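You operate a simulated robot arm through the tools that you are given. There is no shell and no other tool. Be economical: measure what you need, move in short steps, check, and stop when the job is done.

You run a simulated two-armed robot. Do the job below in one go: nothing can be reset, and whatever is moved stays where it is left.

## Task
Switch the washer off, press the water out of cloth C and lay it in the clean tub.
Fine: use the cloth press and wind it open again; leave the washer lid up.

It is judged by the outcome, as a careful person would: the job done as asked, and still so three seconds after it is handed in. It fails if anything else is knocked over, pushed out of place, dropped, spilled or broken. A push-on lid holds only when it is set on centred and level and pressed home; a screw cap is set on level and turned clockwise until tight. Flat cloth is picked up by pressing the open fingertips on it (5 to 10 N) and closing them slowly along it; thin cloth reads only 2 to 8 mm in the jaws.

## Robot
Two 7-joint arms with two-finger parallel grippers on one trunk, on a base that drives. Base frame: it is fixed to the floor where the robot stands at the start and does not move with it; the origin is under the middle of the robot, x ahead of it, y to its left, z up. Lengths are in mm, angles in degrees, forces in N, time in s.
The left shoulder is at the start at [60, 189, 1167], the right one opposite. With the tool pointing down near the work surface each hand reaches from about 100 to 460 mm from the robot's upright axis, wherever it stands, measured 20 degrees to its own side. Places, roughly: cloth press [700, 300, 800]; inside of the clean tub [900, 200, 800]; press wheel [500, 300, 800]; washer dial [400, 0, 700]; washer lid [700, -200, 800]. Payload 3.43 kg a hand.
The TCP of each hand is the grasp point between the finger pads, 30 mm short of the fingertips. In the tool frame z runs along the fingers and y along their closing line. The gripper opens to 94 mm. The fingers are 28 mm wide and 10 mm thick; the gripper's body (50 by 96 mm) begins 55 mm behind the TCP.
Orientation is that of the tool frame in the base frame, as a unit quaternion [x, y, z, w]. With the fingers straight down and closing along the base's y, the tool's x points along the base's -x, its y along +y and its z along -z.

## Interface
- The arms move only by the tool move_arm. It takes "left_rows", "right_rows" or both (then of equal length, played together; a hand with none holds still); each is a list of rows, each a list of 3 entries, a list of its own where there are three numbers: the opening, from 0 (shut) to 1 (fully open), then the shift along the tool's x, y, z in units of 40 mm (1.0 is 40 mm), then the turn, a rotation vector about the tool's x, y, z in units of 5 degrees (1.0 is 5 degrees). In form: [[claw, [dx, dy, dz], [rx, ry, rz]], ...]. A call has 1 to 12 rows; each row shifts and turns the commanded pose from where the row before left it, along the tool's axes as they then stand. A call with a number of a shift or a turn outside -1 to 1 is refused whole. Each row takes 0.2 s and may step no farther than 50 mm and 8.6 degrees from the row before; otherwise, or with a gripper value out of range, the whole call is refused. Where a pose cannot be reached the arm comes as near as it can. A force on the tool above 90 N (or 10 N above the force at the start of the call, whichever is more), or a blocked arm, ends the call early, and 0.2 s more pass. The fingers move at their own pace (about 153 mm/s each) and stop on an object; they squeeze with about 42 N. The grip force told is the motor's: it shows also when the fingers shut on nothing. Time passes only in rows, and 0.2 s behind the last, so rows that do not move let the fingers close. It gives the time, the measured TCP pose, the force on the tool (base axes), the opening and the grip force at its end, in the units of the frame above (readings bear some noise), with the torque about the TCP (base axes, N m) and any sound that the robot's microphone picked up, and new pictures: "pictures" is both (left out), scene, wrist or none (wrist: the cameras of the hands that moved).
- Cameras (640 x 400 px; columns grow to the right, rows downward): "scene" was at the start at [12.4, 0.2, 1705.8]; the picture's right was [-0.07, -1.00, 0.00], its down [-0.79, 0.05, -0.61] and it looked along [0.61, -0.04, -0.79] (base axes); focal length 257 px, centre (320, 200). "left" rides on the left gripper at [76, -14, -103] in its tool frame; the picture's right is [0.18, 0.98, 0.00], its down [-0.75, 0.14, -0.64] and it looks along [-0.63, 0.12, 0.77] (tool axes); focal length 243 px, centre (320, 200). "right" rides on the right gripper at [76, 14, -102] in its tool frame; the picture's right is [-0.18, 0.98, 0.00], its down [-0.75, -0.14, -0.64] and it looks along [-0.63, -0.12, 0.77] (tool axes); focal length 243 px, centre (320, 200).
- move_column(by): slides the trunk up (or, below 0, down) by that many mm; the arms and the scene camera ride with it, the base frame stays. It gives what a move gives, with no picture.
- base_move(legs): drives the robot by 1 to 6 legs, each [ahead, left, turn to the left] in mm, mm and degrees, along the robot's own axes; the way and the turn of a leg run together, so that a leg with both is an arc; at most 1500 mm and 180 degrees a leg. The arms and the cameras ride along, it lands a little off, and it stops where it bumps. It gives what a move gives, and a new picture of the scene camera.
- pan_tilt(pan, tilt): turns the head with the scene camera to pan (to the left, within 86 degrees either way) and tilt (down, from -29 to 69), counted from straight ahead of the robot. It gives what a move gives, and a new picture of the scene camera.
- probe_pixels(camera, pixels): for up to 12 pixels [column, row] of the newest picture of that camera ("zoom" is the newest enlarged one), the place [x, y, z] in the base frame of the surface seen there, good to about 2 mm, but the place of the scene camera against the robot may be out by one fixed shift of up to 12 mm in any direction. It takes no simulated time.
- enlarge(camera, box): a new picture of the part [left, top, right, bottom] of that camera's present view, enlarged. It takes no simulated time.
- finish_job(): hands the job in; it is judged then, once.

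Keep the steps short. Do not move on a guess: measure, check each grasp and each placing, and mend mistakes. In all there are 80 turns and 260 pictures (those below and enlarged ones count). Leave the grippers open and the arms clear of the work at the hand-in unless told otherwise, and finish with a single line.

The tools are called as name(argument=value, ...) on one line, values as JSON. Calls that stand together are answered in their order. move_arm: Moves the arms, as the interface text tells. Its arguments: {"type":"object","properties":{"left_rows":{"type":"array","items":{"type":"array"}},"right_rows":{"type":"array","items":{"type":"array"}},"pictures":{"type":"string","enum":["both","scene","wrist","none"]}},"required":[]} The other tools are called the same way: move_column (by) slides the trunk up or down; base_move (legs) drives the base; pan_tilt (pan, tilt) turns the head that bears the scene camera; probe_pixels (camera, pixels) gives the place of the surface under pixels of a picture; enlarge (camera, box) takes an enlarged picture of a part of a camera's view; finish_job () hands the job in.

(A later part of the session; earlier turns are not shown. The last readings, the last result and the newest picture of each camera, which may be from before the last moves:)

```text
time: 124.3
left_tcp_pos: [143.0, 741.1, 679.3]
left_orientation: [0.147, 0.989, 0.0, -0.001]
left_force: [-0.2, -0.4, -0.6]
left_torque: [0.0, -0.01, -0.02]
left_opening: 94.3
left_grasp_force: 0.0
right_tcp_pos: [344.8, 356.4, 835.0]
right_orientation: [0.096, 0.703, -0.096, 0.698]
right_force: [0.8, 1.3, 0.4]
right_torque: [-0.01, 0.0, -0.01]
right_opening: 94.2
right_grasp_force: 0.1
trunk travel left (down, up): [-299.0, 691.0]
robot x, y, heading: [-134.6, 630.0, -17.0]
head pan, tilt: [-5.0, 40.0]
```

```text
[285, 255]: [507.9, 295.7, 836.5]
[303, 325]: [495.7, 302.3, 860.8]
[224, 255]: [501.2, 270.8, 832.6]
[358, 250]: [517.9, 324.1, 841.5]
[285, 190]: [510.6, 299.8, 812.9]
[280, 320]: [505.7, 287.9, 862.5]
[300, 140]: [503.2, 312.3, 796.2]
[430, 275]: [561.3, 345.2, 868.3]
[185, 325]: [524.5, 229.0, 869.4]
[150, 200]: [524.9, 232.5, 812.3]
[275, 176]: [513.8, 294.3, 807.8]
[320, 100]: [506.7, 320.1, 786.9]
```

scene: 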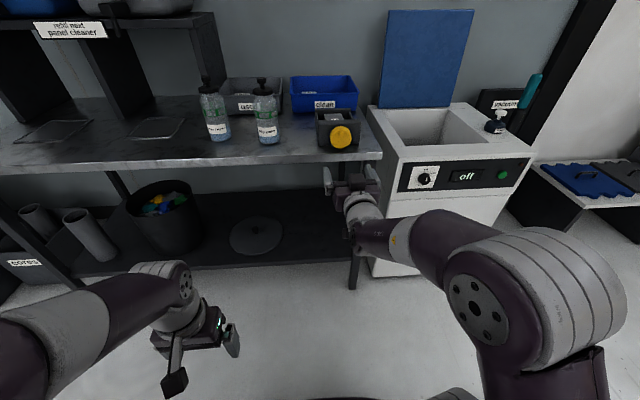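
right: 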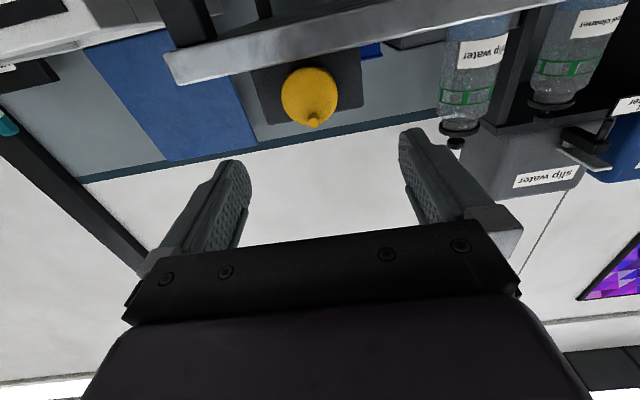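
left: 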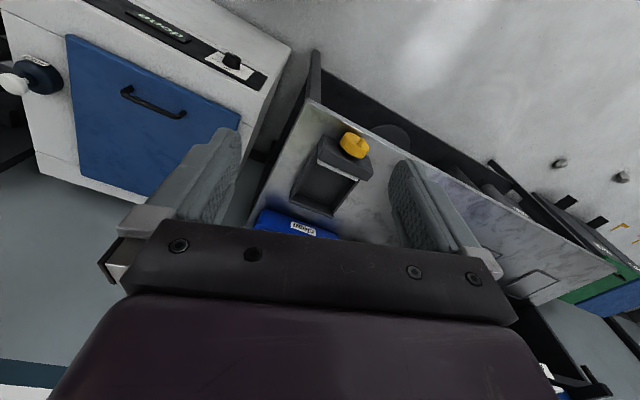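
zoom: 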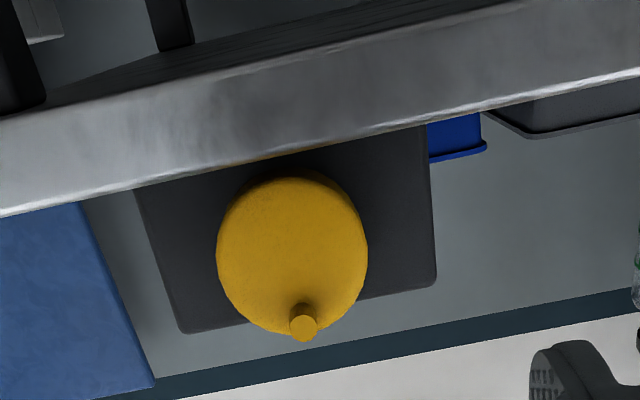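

The wheel is centred at v≈426.5, z≈837, radius about 29, with a crank nub at 12 o'clock, 24 mm off centre. The bench lies 8 mm under the wheel, so I'll grip only the nub and crank it round. Approaching and closing on the nub now.

move_arm(right_rows=[[0.4, [-0.4, -0.13, 0], [0, 0, 0]], [0.4, [-0.35, -0.13, 0], [0, 0, 0]], [0.3, [0, 0, 0.8], [0, 0, 0]], [0.3, [0, 0, 0.8], [0, 0, 0]], [0.3, [0, 0, 0.8], [0, 0, 0]], [0.3, [0, 0, 0.6], [0, 0, 0]], [0.3, [0, 0, 0.43], [0, 0, 0]], [0.15, [0, 0, 0], [0, 0, 0]], [0, [0, 0, 0], [0, 0, 0]], [0, [0, 0, 0], [0, 0, 0]]], pictures="wrist")

enlarge(camera="right", box=[220, 60, 420, 240])

```text
time: 126.5
left_tcp_pos: [141.9, 740.4, 679.6]
left_orientation: [0.148, 0.989, 0.001, -0.001]
left_force: [0.5, 0.1, 0.1]
left_torque: [-0.01, 0.04, -0.01]
left_opening: 93.9
left_grasp_force: 0.0
right_tcp_pos: [476.1, 307.8, 864.8]
right_orientation: [0.097, 0.703, -0.095, 0.698]
right_force: [-0.9, -12.9, -0.4]
right_torque: [0.02, 0.27, -0.8]
right_opening: 11.7
right_grasp_force: 44.8
right hand out of reach, approached as far as the arm can: row 3
trunk travel left (down, up): [-299.0, 691.0]
robot x, y, heading: [-130.9, 626.7, -17.1]
head pan, tilt: [-5.0, 40.0]
```

right: 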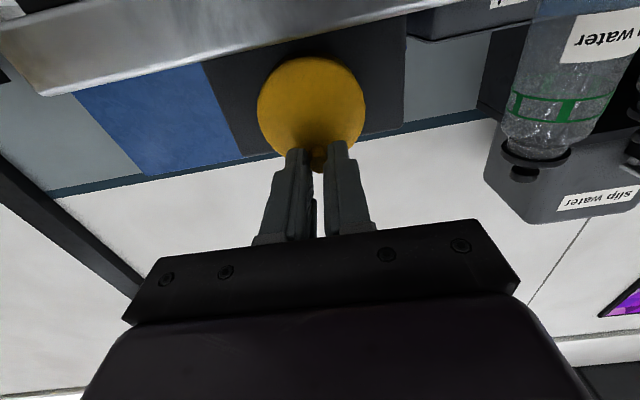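

```text
2.22 times, centred on (320, 150) of right
```

zoom: 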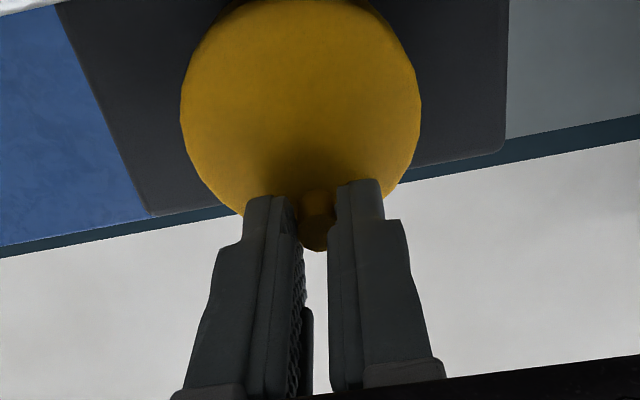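

Nub held. Cranking one clockwise revolution in 12 steps around the wheel centre.

move_arm(right_rows=[[0, [0.08, -0.3, 0], [0, 0, 0]], [0, [0.22, -0.22, 0], [0, 0, 0]], [0, [0.3, -0.08, 0], [0, 0, 0]], [0, [0.3, 0.08, 0], [0, 0, 0]], [0, [0.22, 0.22, 0], [0, 0, 0]], [0, [0.08, 0.3, 0], [0, 0, 0]]], pictures="wrist")

move_arm(right_rows=[[0, [-0.08, 0.3, 0], [0, 0, 0]], [0, [-0.22, 0.22, 0], [0, 0, 0]], [0, [-0.3, 0.08, 0], [0, 0, 0]], [0, [-0.3, -0.08, 0], [0, 0, 0]], [0, [-0.22, -0.22, 0], [0, 0, 0]], [0, [-0.08, -0.3, 0], [0, 0, 0]]], pictures="both")

enlarge(camera="scene", box=[290, 80, 400, 170])

```text
time: 127.9
left_tcp_pos: [140.2, 733.3, 681.2]
left_orientation: [0.15, 0.989, 0.006, 0.001]
left_force: [-0.9, -0.2, 0.0]
left_torque: [-0.01, 0.01, 0.0]
left_opening: 94.0
left_grasp_force: 0.0
right_tcp_pos: [467.8, 288.9, 818.8]
right_orientation: [0.109, 0.696, -0.101, 0.703]
right_force: [-11.1, -82.6, 25.6]
right_torque: [0.44, -1.21, -2.18]
right_opening: 11.8
right_grasp_force: 45.1
trunk travel left (down, up): [-299.0, 691.0]
robot x, y, heading: [-127.3, 627.1, -17.4]
head pan, tilt: [-5.0, 40.0]
```

right: 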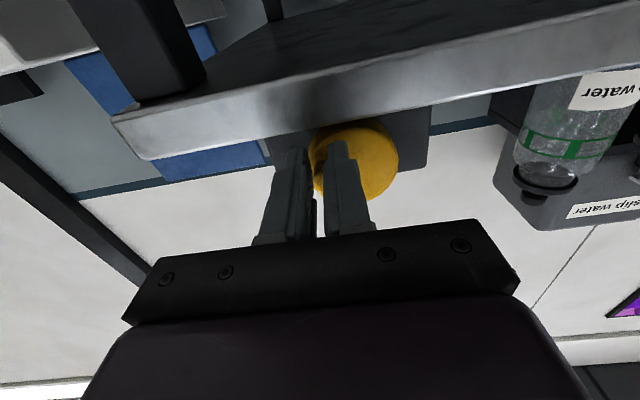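

```text
time: 129.3
left_tcp_pos: [140.1, 741.6, 680.2]
left_orientation: [0.146, 0.989, 0.001, 0.001]
left_force: [0.4, 0.6, -0.9]
left_torque: [0.0, 0.0, 0.03]
left_opening: 93.9
left_grasp_force: 0.0
right_tcp_pos: [473.2, 308.7, 862.3]
right_orientation: [0.096, 0.703, -0.094, 0.698]
right_force: [-29.8, -14.2, -6.9]
right_torque: [-0.24, -0.77, -0.88]
right_opening: 11.8
right_grasp_force: 45.5
trunk travel left (down, up): [-299.0, 691.0]
robot x, y, heading: [-131.6, 627.9, -16.9]
head pan, tilt: [-5.0, 40.0]
```

scene: 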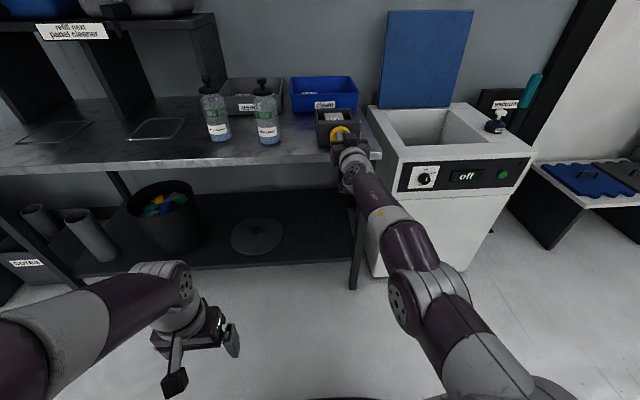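
right: 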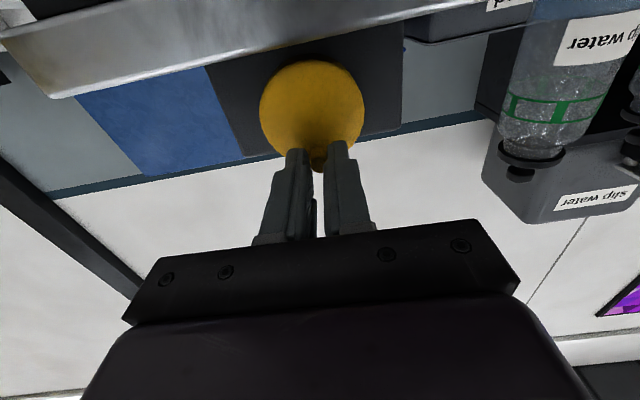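

```text
4.44 times, centred on (345, 125) of scene
```

zoom: 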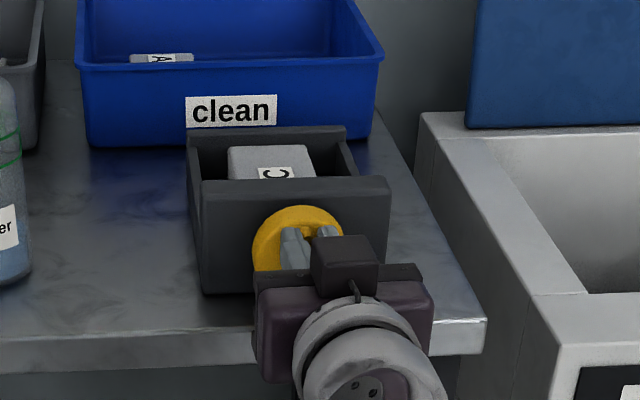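

The wheel lagged at the half turn (82 N sideways), so it is stiff. I'll crank another revolution in four quarter calls and compare the hand's position at each.

move_arm(right_rows=[[0, [0.08, -0.3, 0], [0, 0, 0]], [0, [0.22, -0.22, 0], [0, 0, 0]], [0, [0.3, -0.08, 0], [0, 0, 0]]], pictures="none")

move_arm(right_rows=[[0, [0.3, 0.08, 0], [0, 0, 0]], [0, [0.22, 0.22, 0], [0, 0, 0]], [0, [0.08, 0.3, 0], [0, 0, 0]]], pictures="none")

move_arm(right_rows=[[0, [-0.08, 0.3, 0], [0, 0, 0]], [0, [-0.22, 0.22, 0], [0, 0, 0]], [0, [-0.3, 0.08, 0], [0, 0, 0]]], pictures="wrist")

move_arm(right_rows=[[0, [-0.3, -0.08, 0], [0, 0, 0]], [0, [-0.22, -0.22, 0], [0, 0, 0]], [0, [-0.08, -0.3, 0], [0, 0, 0]]], pictures="none")

enlarge(camera="scene", box=[290, 80, 400, 170])

```text
time: 130.1
left_tcp_pos: [140.9, 742.7, 680.0]
left_orientation: [0.147, 0.989, -0.002, 0.001]
left_force: [0.0, -0.6, -0.6]
left_torque: [-0.03, -0.01, -0.01]
left_opening: 93.9
left_grasp_force: 0.0
right_tcp_pos: [468.3, 288.6, 844.5]
right_orientation: [0.095, 0.701, -0.095, 0.701]
right_force: [2.7, 11.4, 14.0]
right_torque: [-0.19, -1.03, 0.02]
right_opening: 11.8
right_grasp_force: 45.4
trunk travel left (down, up): [-299.0, 691.0]
robot x, y, heading: [-132.5, 626.4, -16.9]
head pan, tilt: [-5.0, 40.0]
```

```text
time: 130.9
left_tcp_pos: [140.5, 735.0, 681.5]
left_orientation: [0.15, 0.989, 0.005, 0.001]
left_force: [-0.5, 0.8, 0.3]
left_torque: [0.01, -0.02, -0.01]
left_opening: 93.9
left_grasp_force: 0.0
right_tcp_pos: [466.5, 289.4, 820.4]
right_orientation: [0.107, 0.696, -0.099, 0.703]
right_force: [-13.5, -79.8, 25.9]
right_torque: [0.42, -1.18, -2.55]
right_opening: 11.8
right_grasp_force: 45.3
trunk travel left (down, up): [-299.0, 691.0]
robot x, y, heading: [-130.1, 626.1, -17.2]
head pan, tilt: [-5.0, 40.0]
```

```text
time: 131.2
left_tcp_pos: [142.7, 737.1, 679.9]
left_orientation: [0.151, 0.989, 0.002, -0.001]
left_force: [-0.4, -0.6, -0.1]
left_torque: [0.0, 0.01, 0.01]
left_opening: 93.9
left_grasp_force: 0.0
right_tcp_pos: [466.5, 288.5, 821.2]
right_orientation: [0.113, 0.693, -0.106, 0.704]
right_force: [-11.3, -29.9, 6.8]
right_torque: [0.27, 0.31, -0.96]
right_opening: 12.0
right_grasp_force: 44.7
trunk travel left (down, up): [-299.0, 691.0]
robot x, y, heading: [-135.1, 627.9, -17.2]
head pan, tilt: [-5.0, 40.0]
stopped in row 1 (right hand): the force on the tool passed its limit at 96 N (the readings are from after the stop); the commanded pose is now the measured one
```

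right: 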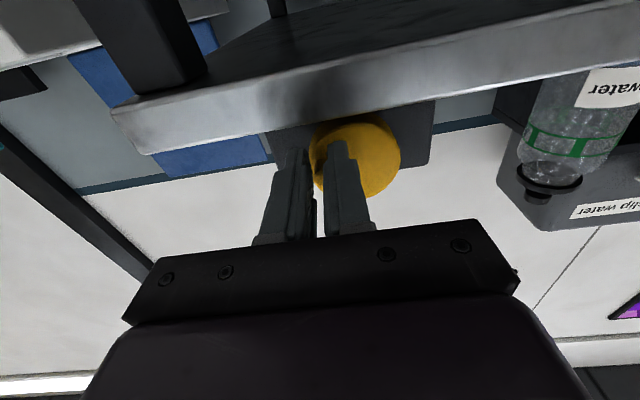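

```text
time: 132.0
left_tcp_pos: [141.8, 743.7, 677.9]
left_orientation: [0.147, 0.989, -0.001, -0.001]
left_force: [0.4, -0.6, -0.2]
left_torque: [0.0, -0.01, -0.02]
left_opening: 93.8
left_grasp_force: 0.0
right_tcp_pos: [467.0, 288.5, 839.7]
right_orientation: [0.099, 0.702, -0.1, 0.698]
right_force: [-12.4, 46.2, -23.5]
right_torque: [-0.19, 0.64, 0.82]
right_opening: 12.2
right_grasp_force: 45.3
trunk travel left (down, up): [-299.0, 691.0]
robot x, y, heading: [-128.9, 628.9, -16.8]
head pan, tilt: [-5.0, 40.0]
```

```text
4.44 times, centred on (345, 125) of scene
```

zoom: 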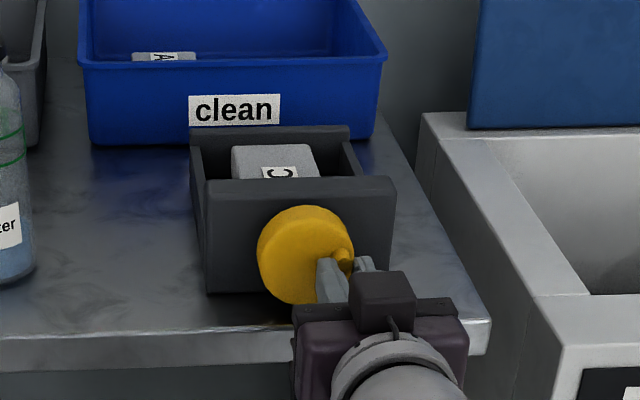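

The wheel turns freely to about 130° and stops hard there twice; the cloth now looks light grey. I'll wind to that stop once more, probe the cloth in that state, then wind back to 12 o'clock, release, back off and raise the trunk for a look.

move_arm(right_rows=[[0, [0, 0.5, 0], [0, 0, 0]], [0, [0.3, 0.08, 0], [0, 0, 0]], [0, [0.22, 0.22, 0], [0, 0, 0]], [0, [0.05, 0.2, 0], [0, 0, 0]], [0, [0, 0, 0], [0, 0, 0]]], pictures="scene")

enlarge(camera="scene", box=[310, 100, 370, 140])

move_arm(right_rows=[[0, [-0.05, -0.2, 0], [0, 0, 0]], [0, [-0.22, -0.22, 0], [0, 0, 0]], [0, [-0.3, -0.08, 0], [0, 0, 0]], [0, [-0.22, 0.16, 0], [0, 0, 0]], [0, [-0.2, 0.25, 0], [0, 0, 0]], [0, [-0.07, 0.21, 0], [0, 0, 0]]], pictures="scene")

enlarge(camera="scene", box=[310, 100, 370, 140])

```text
time: 133.1
left_tcp_pos: [142.1, 733.3, 679.3]
left_orientation: [0.155, 0.988, 0.001, 0.0]
left_force: [-0.3, 0.6, 0.1]
left_torque: [-0.01, 0.02, -0.01]
left_opening: 94.1
left_grasp_force: 0.0
right_tcp_pos: [465.4, 290.0, 828.3]
right_orientation: [0.124, 0.686, -0.116, 0.708]
right_force: [-19.1, -22.4, -0.7]
right_torque: [0.3, -0.06, -0.83]
right_opening: 11.6
right_grasp_force: 45.4
trunk travel left (down, up): [-299.0, 691.0]
robot x, y, heading: [-129.9, 624.4, -17.7]
head pan, tilt: [-5.0, 40.0]
stopped in row 5 (right hand): the force on the tool passed its limit at 93 N (the readings are from after the stop); the commanded pose is now the measured one
```

scene: 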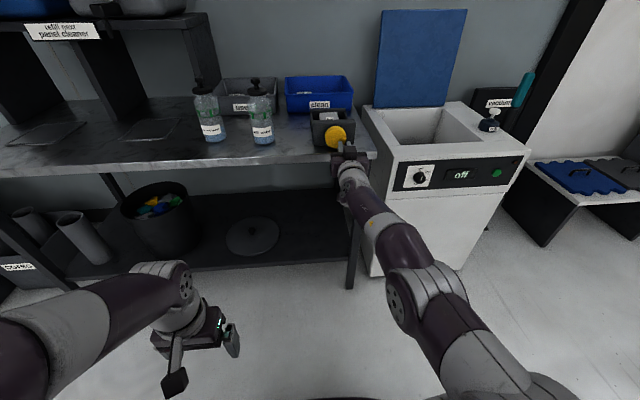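

```text
10.00 times, centred on (340, 120) of scene
```

zoom: 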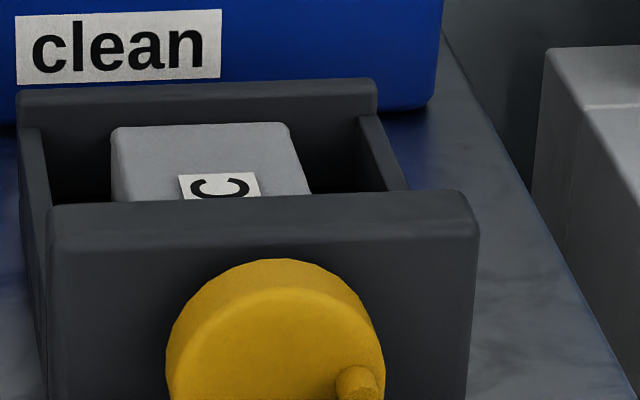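

```text
time: 134.5
left_tcp_pos: [144.2, 732.4, 678.0]
left_orientation: [0.154, 0.988, 0.001, -0.004]
left_force: [-0.9, -0.4, 0.4]
left_torque: [0.02, 0.04, -0.04]
left_opening: 93.9
left_grasp_force: 0.1
right_tcp_pos: [470.6, 298.2, 864.7]
right_orientation: [0.12, 0.691, -0.114, 0.704]
right_force: [5.0, 4.3, -29.5]
right_torque: [0.42, 1.22, 0.5]
right_opening: 11.9
right_grasp_force: 45.3
trunk travel left (down, up): [-299.0, 691.0]
robot x, y, heading: [-130.5, 627.4, -17.9]
head pan, tilt: [-5.0, 40.0]
```

scene: 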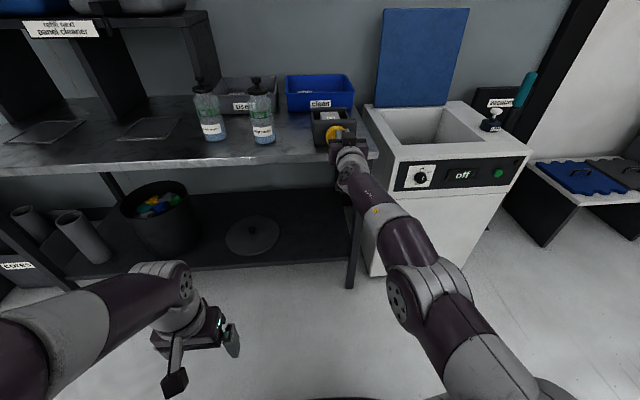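

```text
10.00 times, centred on (340, 120) of scene
```

zoom: 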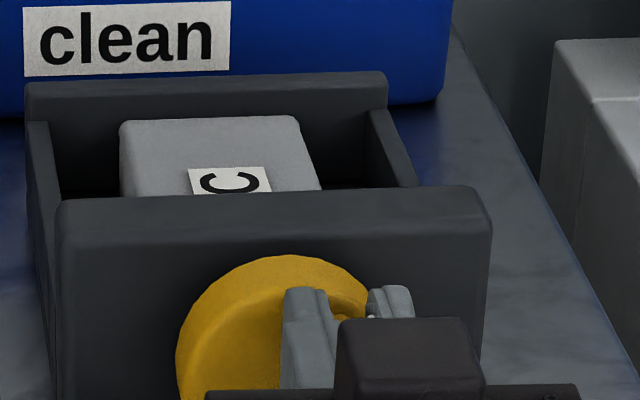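

The cloth's colour changed from dark (wet) to light. I'll bring the nub fully back to 12 o'clock, release, retreat, and raise the trunk to look into the press from above.

move_arm(right_rows=[[0, [-0.02, 0.15, 0], [0, 0, 0]], [0, [0, 0.15, 0], [0, 0, 0]], [0, [0, 0.05, 0], [0, 0, 0]]], pictures="wrist")

move_arm(right_rows=[[0.3, [0, 0, 0], [0, 0, 0]], [0.3, [0, 0, 0], [0, 0, 0]], [0.3, [0, 0, -0.6], [0, 0, 0]], [1, [0, 0, -1], [0, 0, 0]], [1, [0, 0, -1], [0, 0, 0]]], pictures="wrist")

move_column(by=400)

pan_tilt(pan=-8, tilt=50)

enlarge(camera="scene", box=[270, 80, 390, 170])

```text
time: 135.3
left_tcp_pos: [143.4, 733.7, 679.2]
left_orientation: [0.152, 0.988, 0.002, -0.002]
left_force: [0.0, -0.4, 0.1]
left_torque: [-0.02, 0.01, 0.0]
left_opening: 94.0
left_grasp_force: 0.1
right_tcp_pos: [475.2, 309.3, 872.0]
right_orientation: [0.121, 0.687, -0.114, 0.708]
right_force: [6.3, -19.3, -13.9]
right_torque: [-0.28, -0.01, -0.16]
right_opening: 11.8
right_grasp_force: 45.1
trunk travel left (down, up): [-299.0, 691.0]
robot x, y, heading: [-127.9, 629.7, -17.4]
head pan, tilt: [-5.0, 40.0]
```

right: 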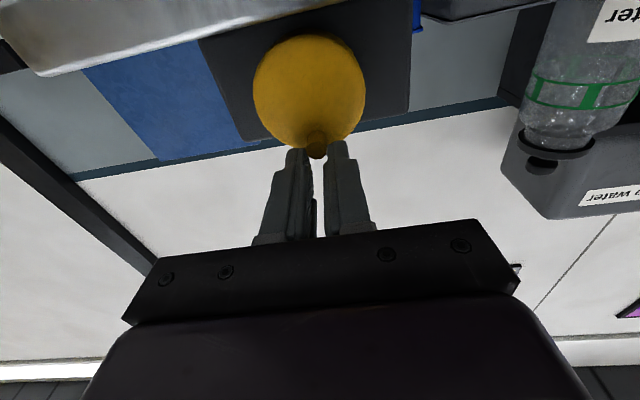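

```text
time: 136.5
left_tcp_pos: [143.9, 734.3, 679.4]
left_orientation: [0.154, 0.988, 0.001, -0.001]
left_force: [0.4, 0.7, -1.1]
left_torque: [0.03, 0.0, -0.03]
left_opening: 93.9
left_grasp_force: 0.0
right_tcp_pos: [407.4, 344.9, 867.9]
right_orientation: [0.119, 0.686, -0.113, 0.709]
right_force: [-0.2, -0.7, 0.2]
right_torque: [-0.01, -0.04, 0.03]
right_opening: 94.0
right_grasp_force: 0.1
right hand out of reach, approached as far as the arm can: row 4
trunk travel left (down, up): [-299.0, 691.0]
robot x, y, heading: [-133.7, 627.8, -17.6]
head pan, tilt: [-5.0, 40.0]
```

right: 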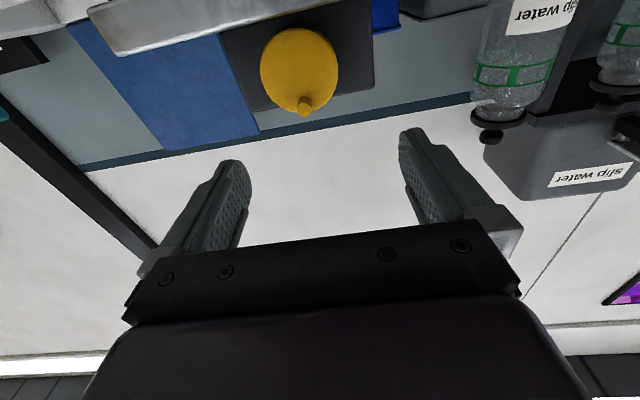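

```text
time: 140.3
left_tcp_pos: [143.5, 735.4, 1080.0]
left_orientation: [0.152, 0.988, 0.0, -0.001]
left_force: [1.3, 0.3, -0.2]
left_torque: [0.01, -0.03, 0.03]
left_opening: 93.8
left_grasp_force: 0.1
right_tcp_pos: [408.7, 344.3, 1266.6]
right_orientation: [0.119, 0.687, -0.114, 0.708]
right_force: [0.0, 0.5, 0.1]
right_torque: [0.02, -0.02, 0.01]
right_opening: 94.0
right_grasp_force: 0.2
trunk travel left (down, up): [-699.0, 291.0]
robot x, y, heading: [-129.8, 628.9, -17.5]
head pan, tilt: [-5.0, 40.0]
```

```text
time: 141.0
left_tcp_pos: [143.0, 736.2, 1078.7]
left_orientation: [0.154, 0.988, 0.0, -0.001]
left_force: [-0.2, 0.1, 0.4]
left_torque: [-0.02, 0.0, -0.01]
left_opening: 93.9
left_grasp_force: 0.1
right_tcp_pos: [408.3, 344.4, 1267.3]
right_orientation: [0.119, 0.687, -0.114, 0.707]
right_force: [-0.4, 0.1, 0.1]
right_torque: [0.01, -0.01, -0.03]
right_opening: 94.0
right_grasp_force: 0.1
trunk travel left (down, up): [-699.0, 291.0]
robot x, y, heading: [-132.2, 628.4, -17.4]
head pan, tilt: [-8.0, 50.0]
```

scene: 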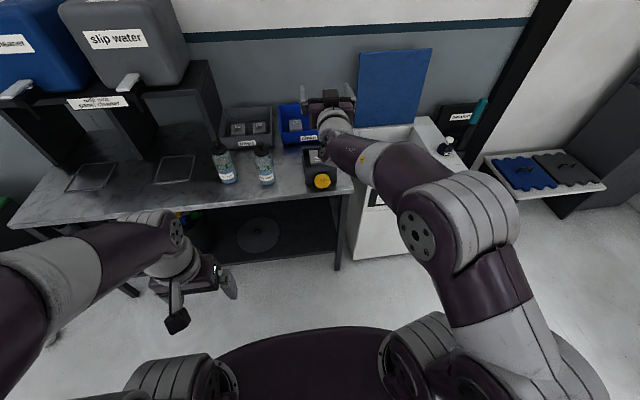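

```text
4.44 times, centred on (330, 125) of scene
```

zoom: 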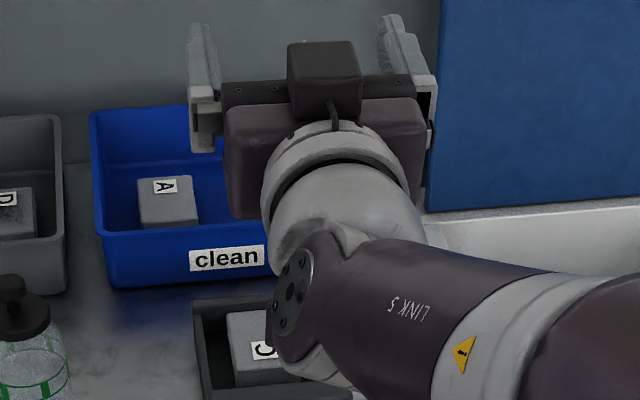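

C now has the same light grey as the dry cloth A, and the nub is back at 12 o'clock. Next I'll fetch it: right hand back to pointing down, trunk up, drive in 414 mm, and view the press from above.

move_arm(right_rows=[[1, [0.5, 0, -0.8], [0, 0, 0]], [1, [0.5, 0, -0.8], [0, 0, 0]], [1, [0.5, 0, -0.8], [0, 0, 0]], [1, [0.5, 0, -0.8], [0, 0, 0]], [1, [0.1, 0, -0.3], [0, 1, 0]], [1, [0.13, 0, -0.29], [0, 1, 0]], [1, [0.15, 0, -0.28], [0, 1, 0]], [1, [0.17, 0, -0.26], [0, 1, 0]], [1, [0.2, 0, -0.25], [0, 1, 0]], [1, [0.22, 0, -0.23], [0, 1, 0]]], pictures="none")

move_arm(right_rows=[[1, [0.24, 0, -0.21], [0, 1, 0]], [1, [0.25, 0, -0.19], [0, 1, 0]], [1, [0.27, 0, -0.17], [0, 1, 0]], [1, [0.28, 0, -0.14], [0, 1, 0]], [1, [0.29, 0, -0.12], [0, 1, 0]], [1, [0.3, 0, -0.09], [0, 1, 0]], [1, [0.31, 0, -0.06], [0, 1, 0]], [1, [0.31, 0, -0.04], [0, 1, 0]], [1, [0.32, 0, -0.01], [0, 1, 0]], [1, [0.32, 0, 0.02], [0, 1, 0]], [1, [0.31, 0, 0.05], [0, 1, 0]], [1, [0.31, 0, 0.07], [0, 1, 0]]], pictures="none")

move_column(by=140)

base_move(legs=[[408, 0, 0]])

move_arm(right_rows=[[1, [-0.85, 0, 0.8], [0, 0, 0]], [1, [-0.85, 0, 0.8], [0, 0, 0]], [1, [-0.85, 0, 0.8], [0, 0, 0]], [1, [-0.85, 0, 0.8], [0, 0, 0]], [1, [0, 0, 0.8], [0, 0, 0]]], pictures="both")

```text
time: 143.2
left_tcp_pos: [143.5, 736.1, 1079.2]
left_orientation: [0.153, 0.988, 0.001, -0.001]
left_force: [-0.4, -0.1, -0.2]
left_torque: [0.03, -0.02, -0.03]
left_opening: 93.9
left_grasp_force: 0.0
right_tcp_pos: [260.6, 394.5, 1186.1]
right_orientation: [0.143, 0.848, -0.078, 0.505]
right_force: [-0.3, 0.2, 0.1]
right_torque: [0.03, 0.01, 0.0]
right_opening: 94.1
right_grasp_force: 0.0
right hand out of reach, approached as far as the arm can: row 3, 4
trunk travel left (down, up): [-699.0, 291.0]
robot x, y, heading: [-129.8, 627.5, -17.8]
head pan, tilt: [-8.0, 50.0]
```

```text
time: 145.8
left_tcp_pos: [143.4, 735.4, 1079.3]
left_orientation: [0.153, 0.988, 0.001, -0.002]
left_force: [0.0, -0.7, -0.1]
left_torque: [-0.01, 0.01, -0.02]
left_opening: 94.1
left_grasp_force: 0.1
right_tcp_pos: [127.6, 441.2, 1122.5]
right_orientation: [0.164, 0.986, 0.004, 0.014]
right_force: [-0.1, -0.9, -0.3]
right_torque: [0.01, 0.0, -0.01]
right_opening: 94.1
right_grasp_force: 0.1
right hand out of reach, approached as far as the arm can: row 12
trunk travel left (down, up): [-699.0, 291.0]
robot x, y, heading: [-129.6, 626.0, -17.3]
head pan, tilt: [-8.0, 50.0]
```

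```text
time: 147.5
left_tcp_pos: [144.1, 736.4, 1219.3]
left_orientation: [0.153, 0.988, 0.001, -0.001]
left_force: [-0.1, -1.3, -0.1]
left_torque: [-0.01, -0.01, -0.02]
left_opening: 94.1
left_grasp_force: 0.0
right_tcp_pos: [125.8, 441.2, 1262.3]
right_orientation: [0.165, 0.986, 0.004, 0.014]
right_force: [-1.0, 0.2, -0.3]
right_torque: [0.01, -0.04, 0.04]
right_opening: 93.9
right_grasp_force: 0.1
trunk travel left (down, up): [-839.0, 151.0]
robot x, y, heading: [-132.5, 626.5, -17.5]
head pan, tilt: [-8.0, 50.0]
```

```text
time: 150.0
left_tcp_pos: [531.8, 611.0, 1219.7]
left_orientation: [0.154, 0.988, 0.0, -0.001]
left_force: [-1.0, 0.3, -0.2]
left_torque: [0.05, 0.0, 0.0]
left_opening: 93.8
left_grasp_force: 0.0
right_tcp_pos: [513.7, 317.9, 1262.3]
right_orientation: [0.165, 0.986, 0.003, 0.014]
right_force: [0.7, -0.5, 1.0]
right_torque: [-0.01, 0.02, -0.01]
right_opening: 94.1
right_grasp_force: 0.2
trunk travel left (down, up): [-839.0, 151.0]
robot x, y, heading: [254.6, 502.3, -17.7]
head pan, tilt: [-8.0, 50.0]
```

scene: 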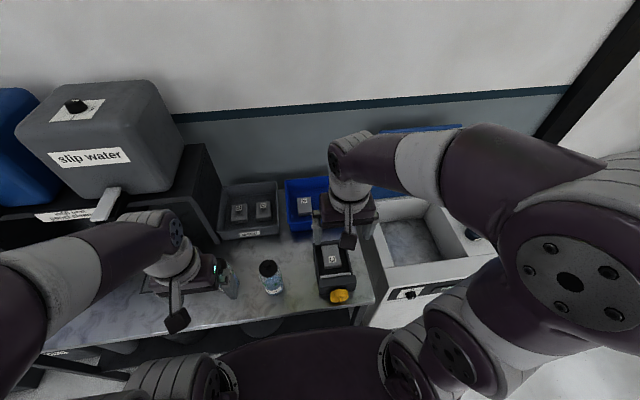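

```text
time: 151.2
left_tcp_pos: [534.1, 610.5, 1218.6]
left_orientation: [0.154, 0.988, 0.0, 0.0]
left_force: [0.0, 0.5, -1.0]
left_torque: [0.0, 0.02, 0.01]
left_opening: 94.3
left_grasp_force: 0.1
right_tcp_pos: [648.6, 272.3, 1106.7]
right_orientation: [0.164, 0.986, 0.004, 0.015]
right_force: [-0.4, 0.2, -0.9]
right_torque: [0.0, 0.02, 0.02]
right_opening: 94.1
right_grasp_force: 0.0
trunk travel left (down, up): [-839.0, 151.0]
robot x, y, heading: [261.9, 499.5, -17.8]
head pan, tilt: [-8.0, 50.0]
```

scene: 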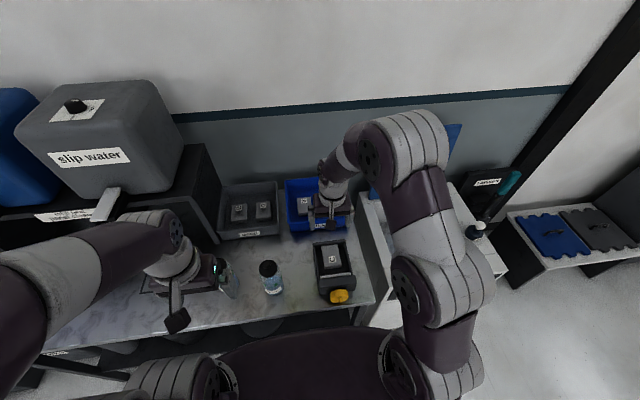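
right: 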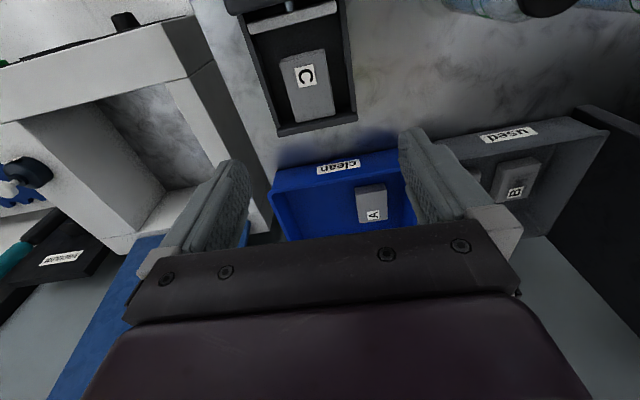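

C matches dry A, and the press plate is back at its open end. I'll measure C and the tub's free floor.

probe_pixels(camera="right", pixels=[[283, 63], [324, 53], [333, 107], [293, 119], [308, 88], [285, 20], [310, 205], [290, 190], [340, 225], [345, 185], [385, 188], [360, 220]])

enlarge(camera="right", box=[220, 0, 430, 240])

```text
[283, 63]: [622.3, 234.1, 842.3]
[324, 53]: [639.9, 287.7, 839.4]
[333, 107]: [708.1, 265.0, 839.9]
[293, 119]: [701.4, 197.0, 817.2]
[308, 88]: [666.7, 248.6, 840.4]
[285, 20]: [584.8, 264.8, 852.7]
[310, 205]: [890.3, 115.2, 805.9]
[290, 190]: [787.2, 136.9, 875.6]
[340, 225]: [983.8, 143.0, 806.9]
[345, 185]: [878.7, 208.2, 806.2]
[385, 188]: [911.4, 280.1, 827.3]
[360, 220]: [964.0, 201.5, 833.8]
```

```text
1.67 times, centred on (325, 120) of right
```

zoom: 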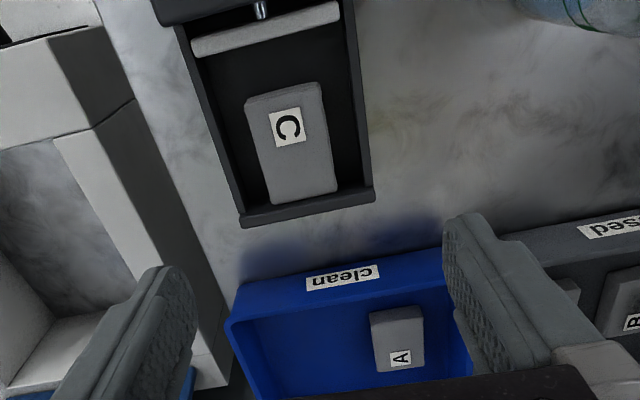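

C is centred at (665, 250), slid against the far wall by the press, 74×56 mm. I'll align, descend with a 10° forward pitch, grip across its width, and lift slowly.

move_arm(right_rows=[[0.8, [-0.51, -0.37, 0], [0, 0, 0]], [0.8, [0, 0, 0], [0, -0.8, 0]], [0.8, [0, 0, 0], [0, -0.8, 0]], [0.8, [0.165, 0, 0.936], [0, 0, 0]], [0.8, [0.165, 0, 0.936], [0, 0, 0]], [0.8, [0.165, 0, 0.936], [0, 0, 0]], [0.8, [0.165, 0, 0.936], [0, 0, 0]], [0.8, [0.165, 0, 0.936], [0, 0, 0]], [0.8, [0.165, 0, 0.936], [0, 0, 0]], [0.8, [0.087, 0, 0.49], [0, 0, 0]], [0.8, [0.052, 0, 0.295], [0, 0, 0]]], pictures="wrist")

move_arm(right_rows=[[0.7, [0, 0, 0], [0, 0, 0]], [0.62, [0, 0, 0], [0, 0, 0]], [0.5, [0, 0, 0], [0, 0, 0]], [0.3, [0, 0, 0], [0, 0, 0]], [0, [0, 0, 0], [0, 0, 0]], [0, [0, 0, 0], [0, 0, 0]]], pictures="wrist")

move_arm(right_rows=[[0, [-0.009, 0, -0.05], [0, 0, 0]], [0, [-0.017, 0, -0.1], [0, 0, 0]], [0, [-0.026, 0, -0.15], [0, 0, 0]], [0, [-0.035, 0, -0.2], [0, 0, 0]], [0, [-0.044, 0, -0.25], [0, 0, 0]], [0, [-0.052, 0, -0.3], [0, 0, 0]], [0, [-0.052, 0, -0.3], [0, 0, 0]], [0, [-0.052, 0, -0.3], [0, 0, 0]], [0, [-0.052, 0, -0.3], [0, 0, 0]], [0, [-0.052, 0, -0.3], [0, 0, 0]], [0, [-0.052, 0, -0.3], [0, 0, 0]], [0, [-0.052, 0, -0.3], [0, 0, 0]]], pictures="both")

```text
time: 153.4
left_tcp_pos: [527.5, 612.7, 1221.7]
left_orientation: [0.155, 0.988, 0.0, 0.001]
left_force: [-0.2, 0.2, -1.4]
left_torque: [0.02, 0.02, -0.01]
left_opening: 93.8
left_grasp_force: 0.1
right_tcp_pos: [659.2, 257.8, 871.7]
right_orientation: [0.166, 0.982, -0.01, 0.085]
right_force: [-22.6, 9.3, 52.2]
right_torque: [-1.44, 1.79, -0.68]
right_opening: 74.5
right_grasp_force: 0.0
trunk travel left (down, up): [-839.0, 151.0]
robot x, y, heading: [257.4, 503.6, -17.9]
head pan, tilt: [-8.0, 50.0]
stopped in row 11 (right hand): the force on the tool passed its limit at 97 N (the readings are from after the stop); the commanded pose is now the measured one
```

right: 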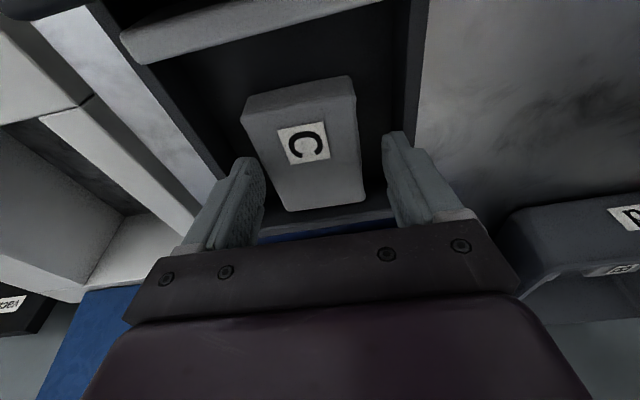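

```text
time: 154.8
left_tcp_pos: [527.3, 609.9, 1221.5]
left_orientation: [0.156, 0.988, 0.001, 0.002]
left_force: [0.0, 0.2, -1.6]
left_torque: [0.01, -0.01, -0.02]
left_opening: 93.9
left_grasp_force: 0.0
right_tcp_pos: [660.3, 254.6, 870.8]
right_orientation: [0.166, 0.982, -0.009, 0.09]
right_force: [-13.1, -26.5, 68.8]
right_torque: [-0.69, 0.94, 0.04]
right_opening: 0.0
right_grasp_force: 32.5
trunk travel left (down, up): [-839.0, 151.0]
robot x, y, heading: [255.2, 503.6, -18.0]
head pan, tilt: [-8.0, 50.0]
```

right: 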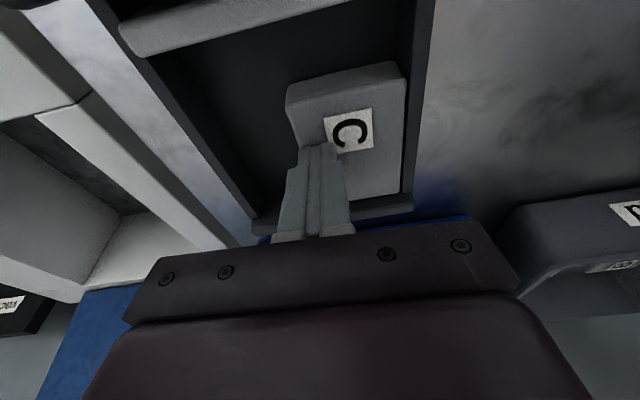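

```text
time: 157.4
left_tcp_pos: [533.3, 611.1, 1219.2]
left_orientation: [0.154, 0.988, 0.001, -0.001]
left_force: [0.3, 0.0, -0.4]
left_torque: [0.02, -0.01, 0.01]
left_opening: 94.0
left_grasp_force: 0.1
right_tcp_pos: [662.7, 254.8, 983.5]
right_orientation: [0.166, 0.983, -0.009, 0.084]
right_force: [-0.1, -0.3, -0.8]
right_torque: [0.04, -0.02, 0.03]
right_opening: 0.1
right_grasp_force: 33.1
trunk travel left (down, up): [-839.0, 151.0]
robot x, y, heading: [258.6, 502.5, -17.8]
head pan, tilt: [-8.0, 50.0]
```

scene: 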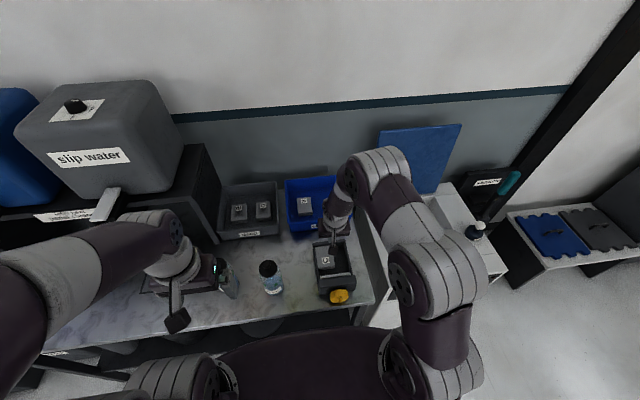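
right: 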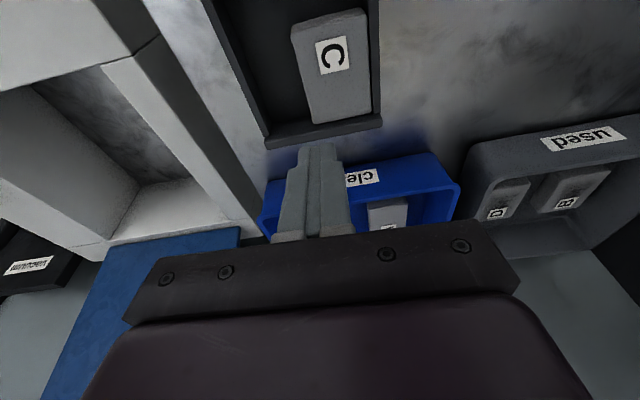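

The descent hit something at wall height and the closing jaws pushed the cloth to the left wall; nothing is damaged. I'll re-measure the chamber and cloth accurately from this view.

enlarge(camera="right", box=[190, 0, 400, 150])

probe_pixels(camera="right", pixels=[[294, 30], [309, 120], [362, 14], [369, 108], [222, 30], [230, 30], [260, 105], [270, 110], [374, 40], [380, 40], [255, 40], [285, 100]])

probe_pixels(camera="zoom", pixels=[[320, 60], [365, 365], [530, 40], [545, 330], [545, 200], [565, 200], [120, 100], [200, 350], [260, 390], [450, 385], [560, 100], [230, 250]])

```text
2.67 times, centred on (295, 75) of right
```

zoom: 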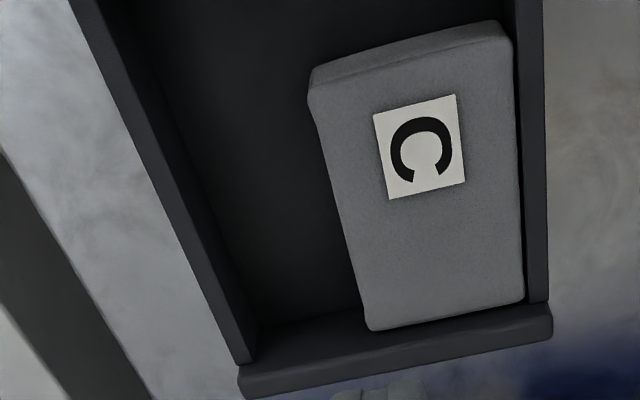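

```text
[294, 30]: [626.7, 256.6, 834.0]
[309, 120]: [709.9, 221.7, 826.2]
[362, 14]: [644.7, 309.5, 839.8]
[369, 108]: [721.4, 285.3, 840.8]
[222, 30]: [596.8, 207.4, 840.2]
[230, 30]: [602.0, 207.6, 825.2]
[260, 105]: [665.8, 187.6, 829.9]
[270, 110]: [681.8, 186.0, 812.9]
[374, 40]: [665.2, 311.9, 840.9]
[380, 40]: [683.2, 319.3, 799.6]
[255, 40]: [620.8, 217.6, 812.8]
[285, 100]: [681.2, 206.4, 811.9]
```

```text
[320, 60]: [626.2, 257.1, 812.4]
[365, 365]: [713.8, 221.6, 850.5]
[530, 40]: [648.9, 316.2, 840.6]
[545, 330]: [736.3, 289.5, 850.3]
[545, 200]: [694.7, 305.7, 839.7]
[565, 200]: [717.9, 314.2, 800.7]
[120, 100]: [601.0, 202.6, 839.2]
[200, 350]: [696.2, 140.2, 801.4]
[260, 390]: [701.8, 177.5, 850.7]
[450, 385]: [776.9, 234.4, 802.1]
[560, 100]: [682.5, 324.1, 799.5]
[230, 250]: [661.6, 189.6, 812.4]
```

The chamber is 114 mm wide (v' 379–493), and the cloth, truly about 64 mm wide, now leans on the left wall. I'll press the closed fingertips lightly on its top, drag it 24 mm back to the middle, and lift off to check.

move_arm(right_rows=[[0, [-0.23, 0.42, 0], [0, 0.95, 0]], [0, [0, 0, 0], [0, 0.95, 0]], [0, [0, 0, 0.9], [0, 0, 0]], [0, [0, 0, 0.9], [0, 0, 0]], [0, [0, 0, 0.6], [0, 0, 0]], [0, [0, 0, 0.3], [0, 0, 0]], [0, [0, 0, 0.12], [0, 0, 0]], [0, [0, 0, 0.08], [0, 0, 0]]], pictures="none")

move_arm(right_rows=[[0, [0, -0.12, 0.02], [0, 0, 0]], [0, [0, -0.12, 0], [0, 0, 0]], [0, [0, -0.12, 0], [0, 0, 0]], [0, [0, -0.12, 0], [0, 0, 0]], [0, [0, -0.12, 0], [0, 0, 0]], [0, [0, -0.06, 0], [0, 0, 0]]], pictures="none")

move_arm(right_rows=[[0, [0, 0, -0.3], [0, 0, 0]], [0, [0, 0, -0.9], [0, 0, 0]], [0.5, [0, 0, -0.9], [0, 0, 0]], [0.9, [0, 0, -0.9], [0, 0, 0]]], pictures="wrist")

enlarge(camera="right", box=[190, 0, 400, 150])

probe_pixels(camera="zoom", pixels=[[250, 100], [300, 100], [350, 100], [400, 100], [450, 100], [500, 100], [300, 200], [350, 200], [400, 200], [450, 200], [500, 200], [400, 300]])

```text
time: 159.2
left_tcp_pos: [532.4, 610.5, 1220.5]
left_orientation: [0.155, 0.988, 0.0, -0.001]
left_force: [-0.7, -0.4, -0.2]
left_torque: [-0.01, 0.03, 0.03]
left_opening: 94.0
left_grasp_force: 0.1
right_tcp_pos: [680.1, 268.2, 868.5]
right_orientation: [0.165, 0.986, 0.005, 0.006]
right_force: [-0.9, -1.5, 11.4]
right_torque: [0.0, 0.14, 0.03]
right_opening: 0.0
right_grasp_force: 33.2
trunk travel left (down, up): [-839.0, 151.0]
robot x, y, heading: [258.3, 499.6, -17.7]
head pan, tilt: [-8.0, 50.0]
```

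```text
time: 160.6
left_tcp_pos: [529.9, 615.2, 1219.4]
left_orientation: [0.154, 0.988, -0.001, 0.0]
left_force: [0.3, 0.2, -0.2]
left_torque: [-0.01, 0.01, 0.01]
left_opening: 93.8
left_grasp_force: 0.0
right_tcp_pos: [670.2, 245.0, 869.3]
right_orientation: [0.165, 0.986, 0.003, 0.006]
right_force: [7.1, 13.9, 38.2]
right_torque: [0.5, 0.03, -0.03]
right_opening: 0.0
right_grasp_force: 33.2
trunk travel left (down, up): [-839.0, 151.0]
robot x, y, heading: [255.0, 506.9, -17.7]
head pan, tilt: [-8.0, 50.0]
```

```text
time: 161.6
left_tcp_pos: [533.5, 610.5, 1219.7]
left_orientation: [0.155, 0.988, 0.001, -0.001]
left_force: [0.4, -0.6, -0.3]
left_torque: [-0.01, -0.02, 0.01]
left_opening: 94.1
left_grasp_force: 0.1
right_tcp_pos: [667.3, 243.0, 988.4]
right_orientation: [0.166, 0.986, 0.006, 0.003]
right_force: [-0.2, -1.0, 0.8]
right_torque: [0.02, -0.03, -0.02]
right_opening: 84.4
right_grasp_force: 0.1
trunk travel left (down, up): [-839.0, 151.0]
robot x, y, heading: [258.7, 501.3, -17.8]
head pan, tilt: [-8.0, 50.0]
```

right: 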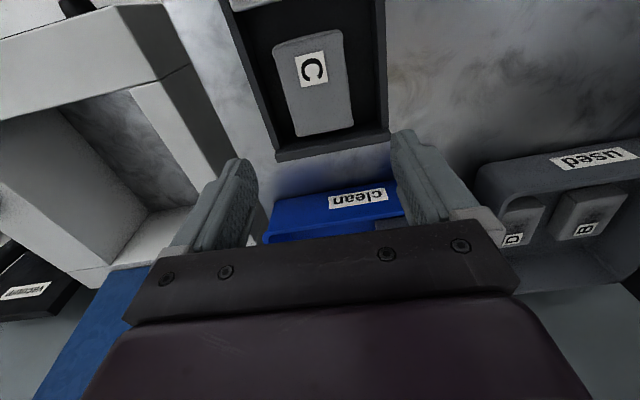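

```text
2.67 times, centred on (295, 75) of right
```

zoom: 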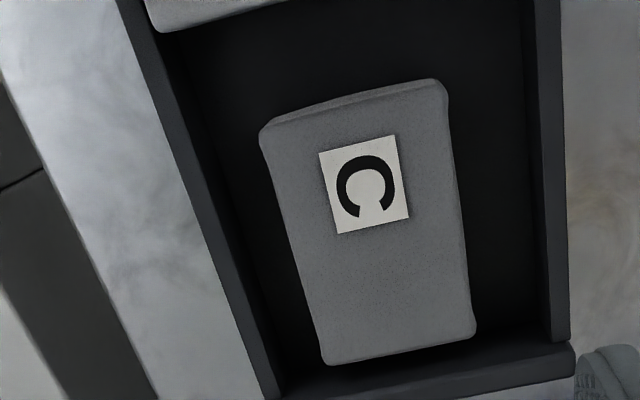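

```text
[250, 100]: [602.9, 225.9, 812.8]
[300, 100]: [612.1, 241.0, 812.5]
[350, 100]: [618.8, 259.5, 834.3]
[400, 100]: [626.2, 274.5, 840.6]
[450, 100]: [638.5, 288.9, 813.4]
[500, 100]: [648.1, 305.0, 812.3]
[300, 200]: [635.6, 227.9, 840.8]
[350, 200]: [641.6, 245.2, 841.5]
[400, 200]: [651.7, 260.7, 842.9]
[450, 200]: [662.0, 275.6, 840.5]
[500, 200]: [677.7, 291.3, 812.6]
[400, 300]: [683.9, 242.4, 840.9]
```

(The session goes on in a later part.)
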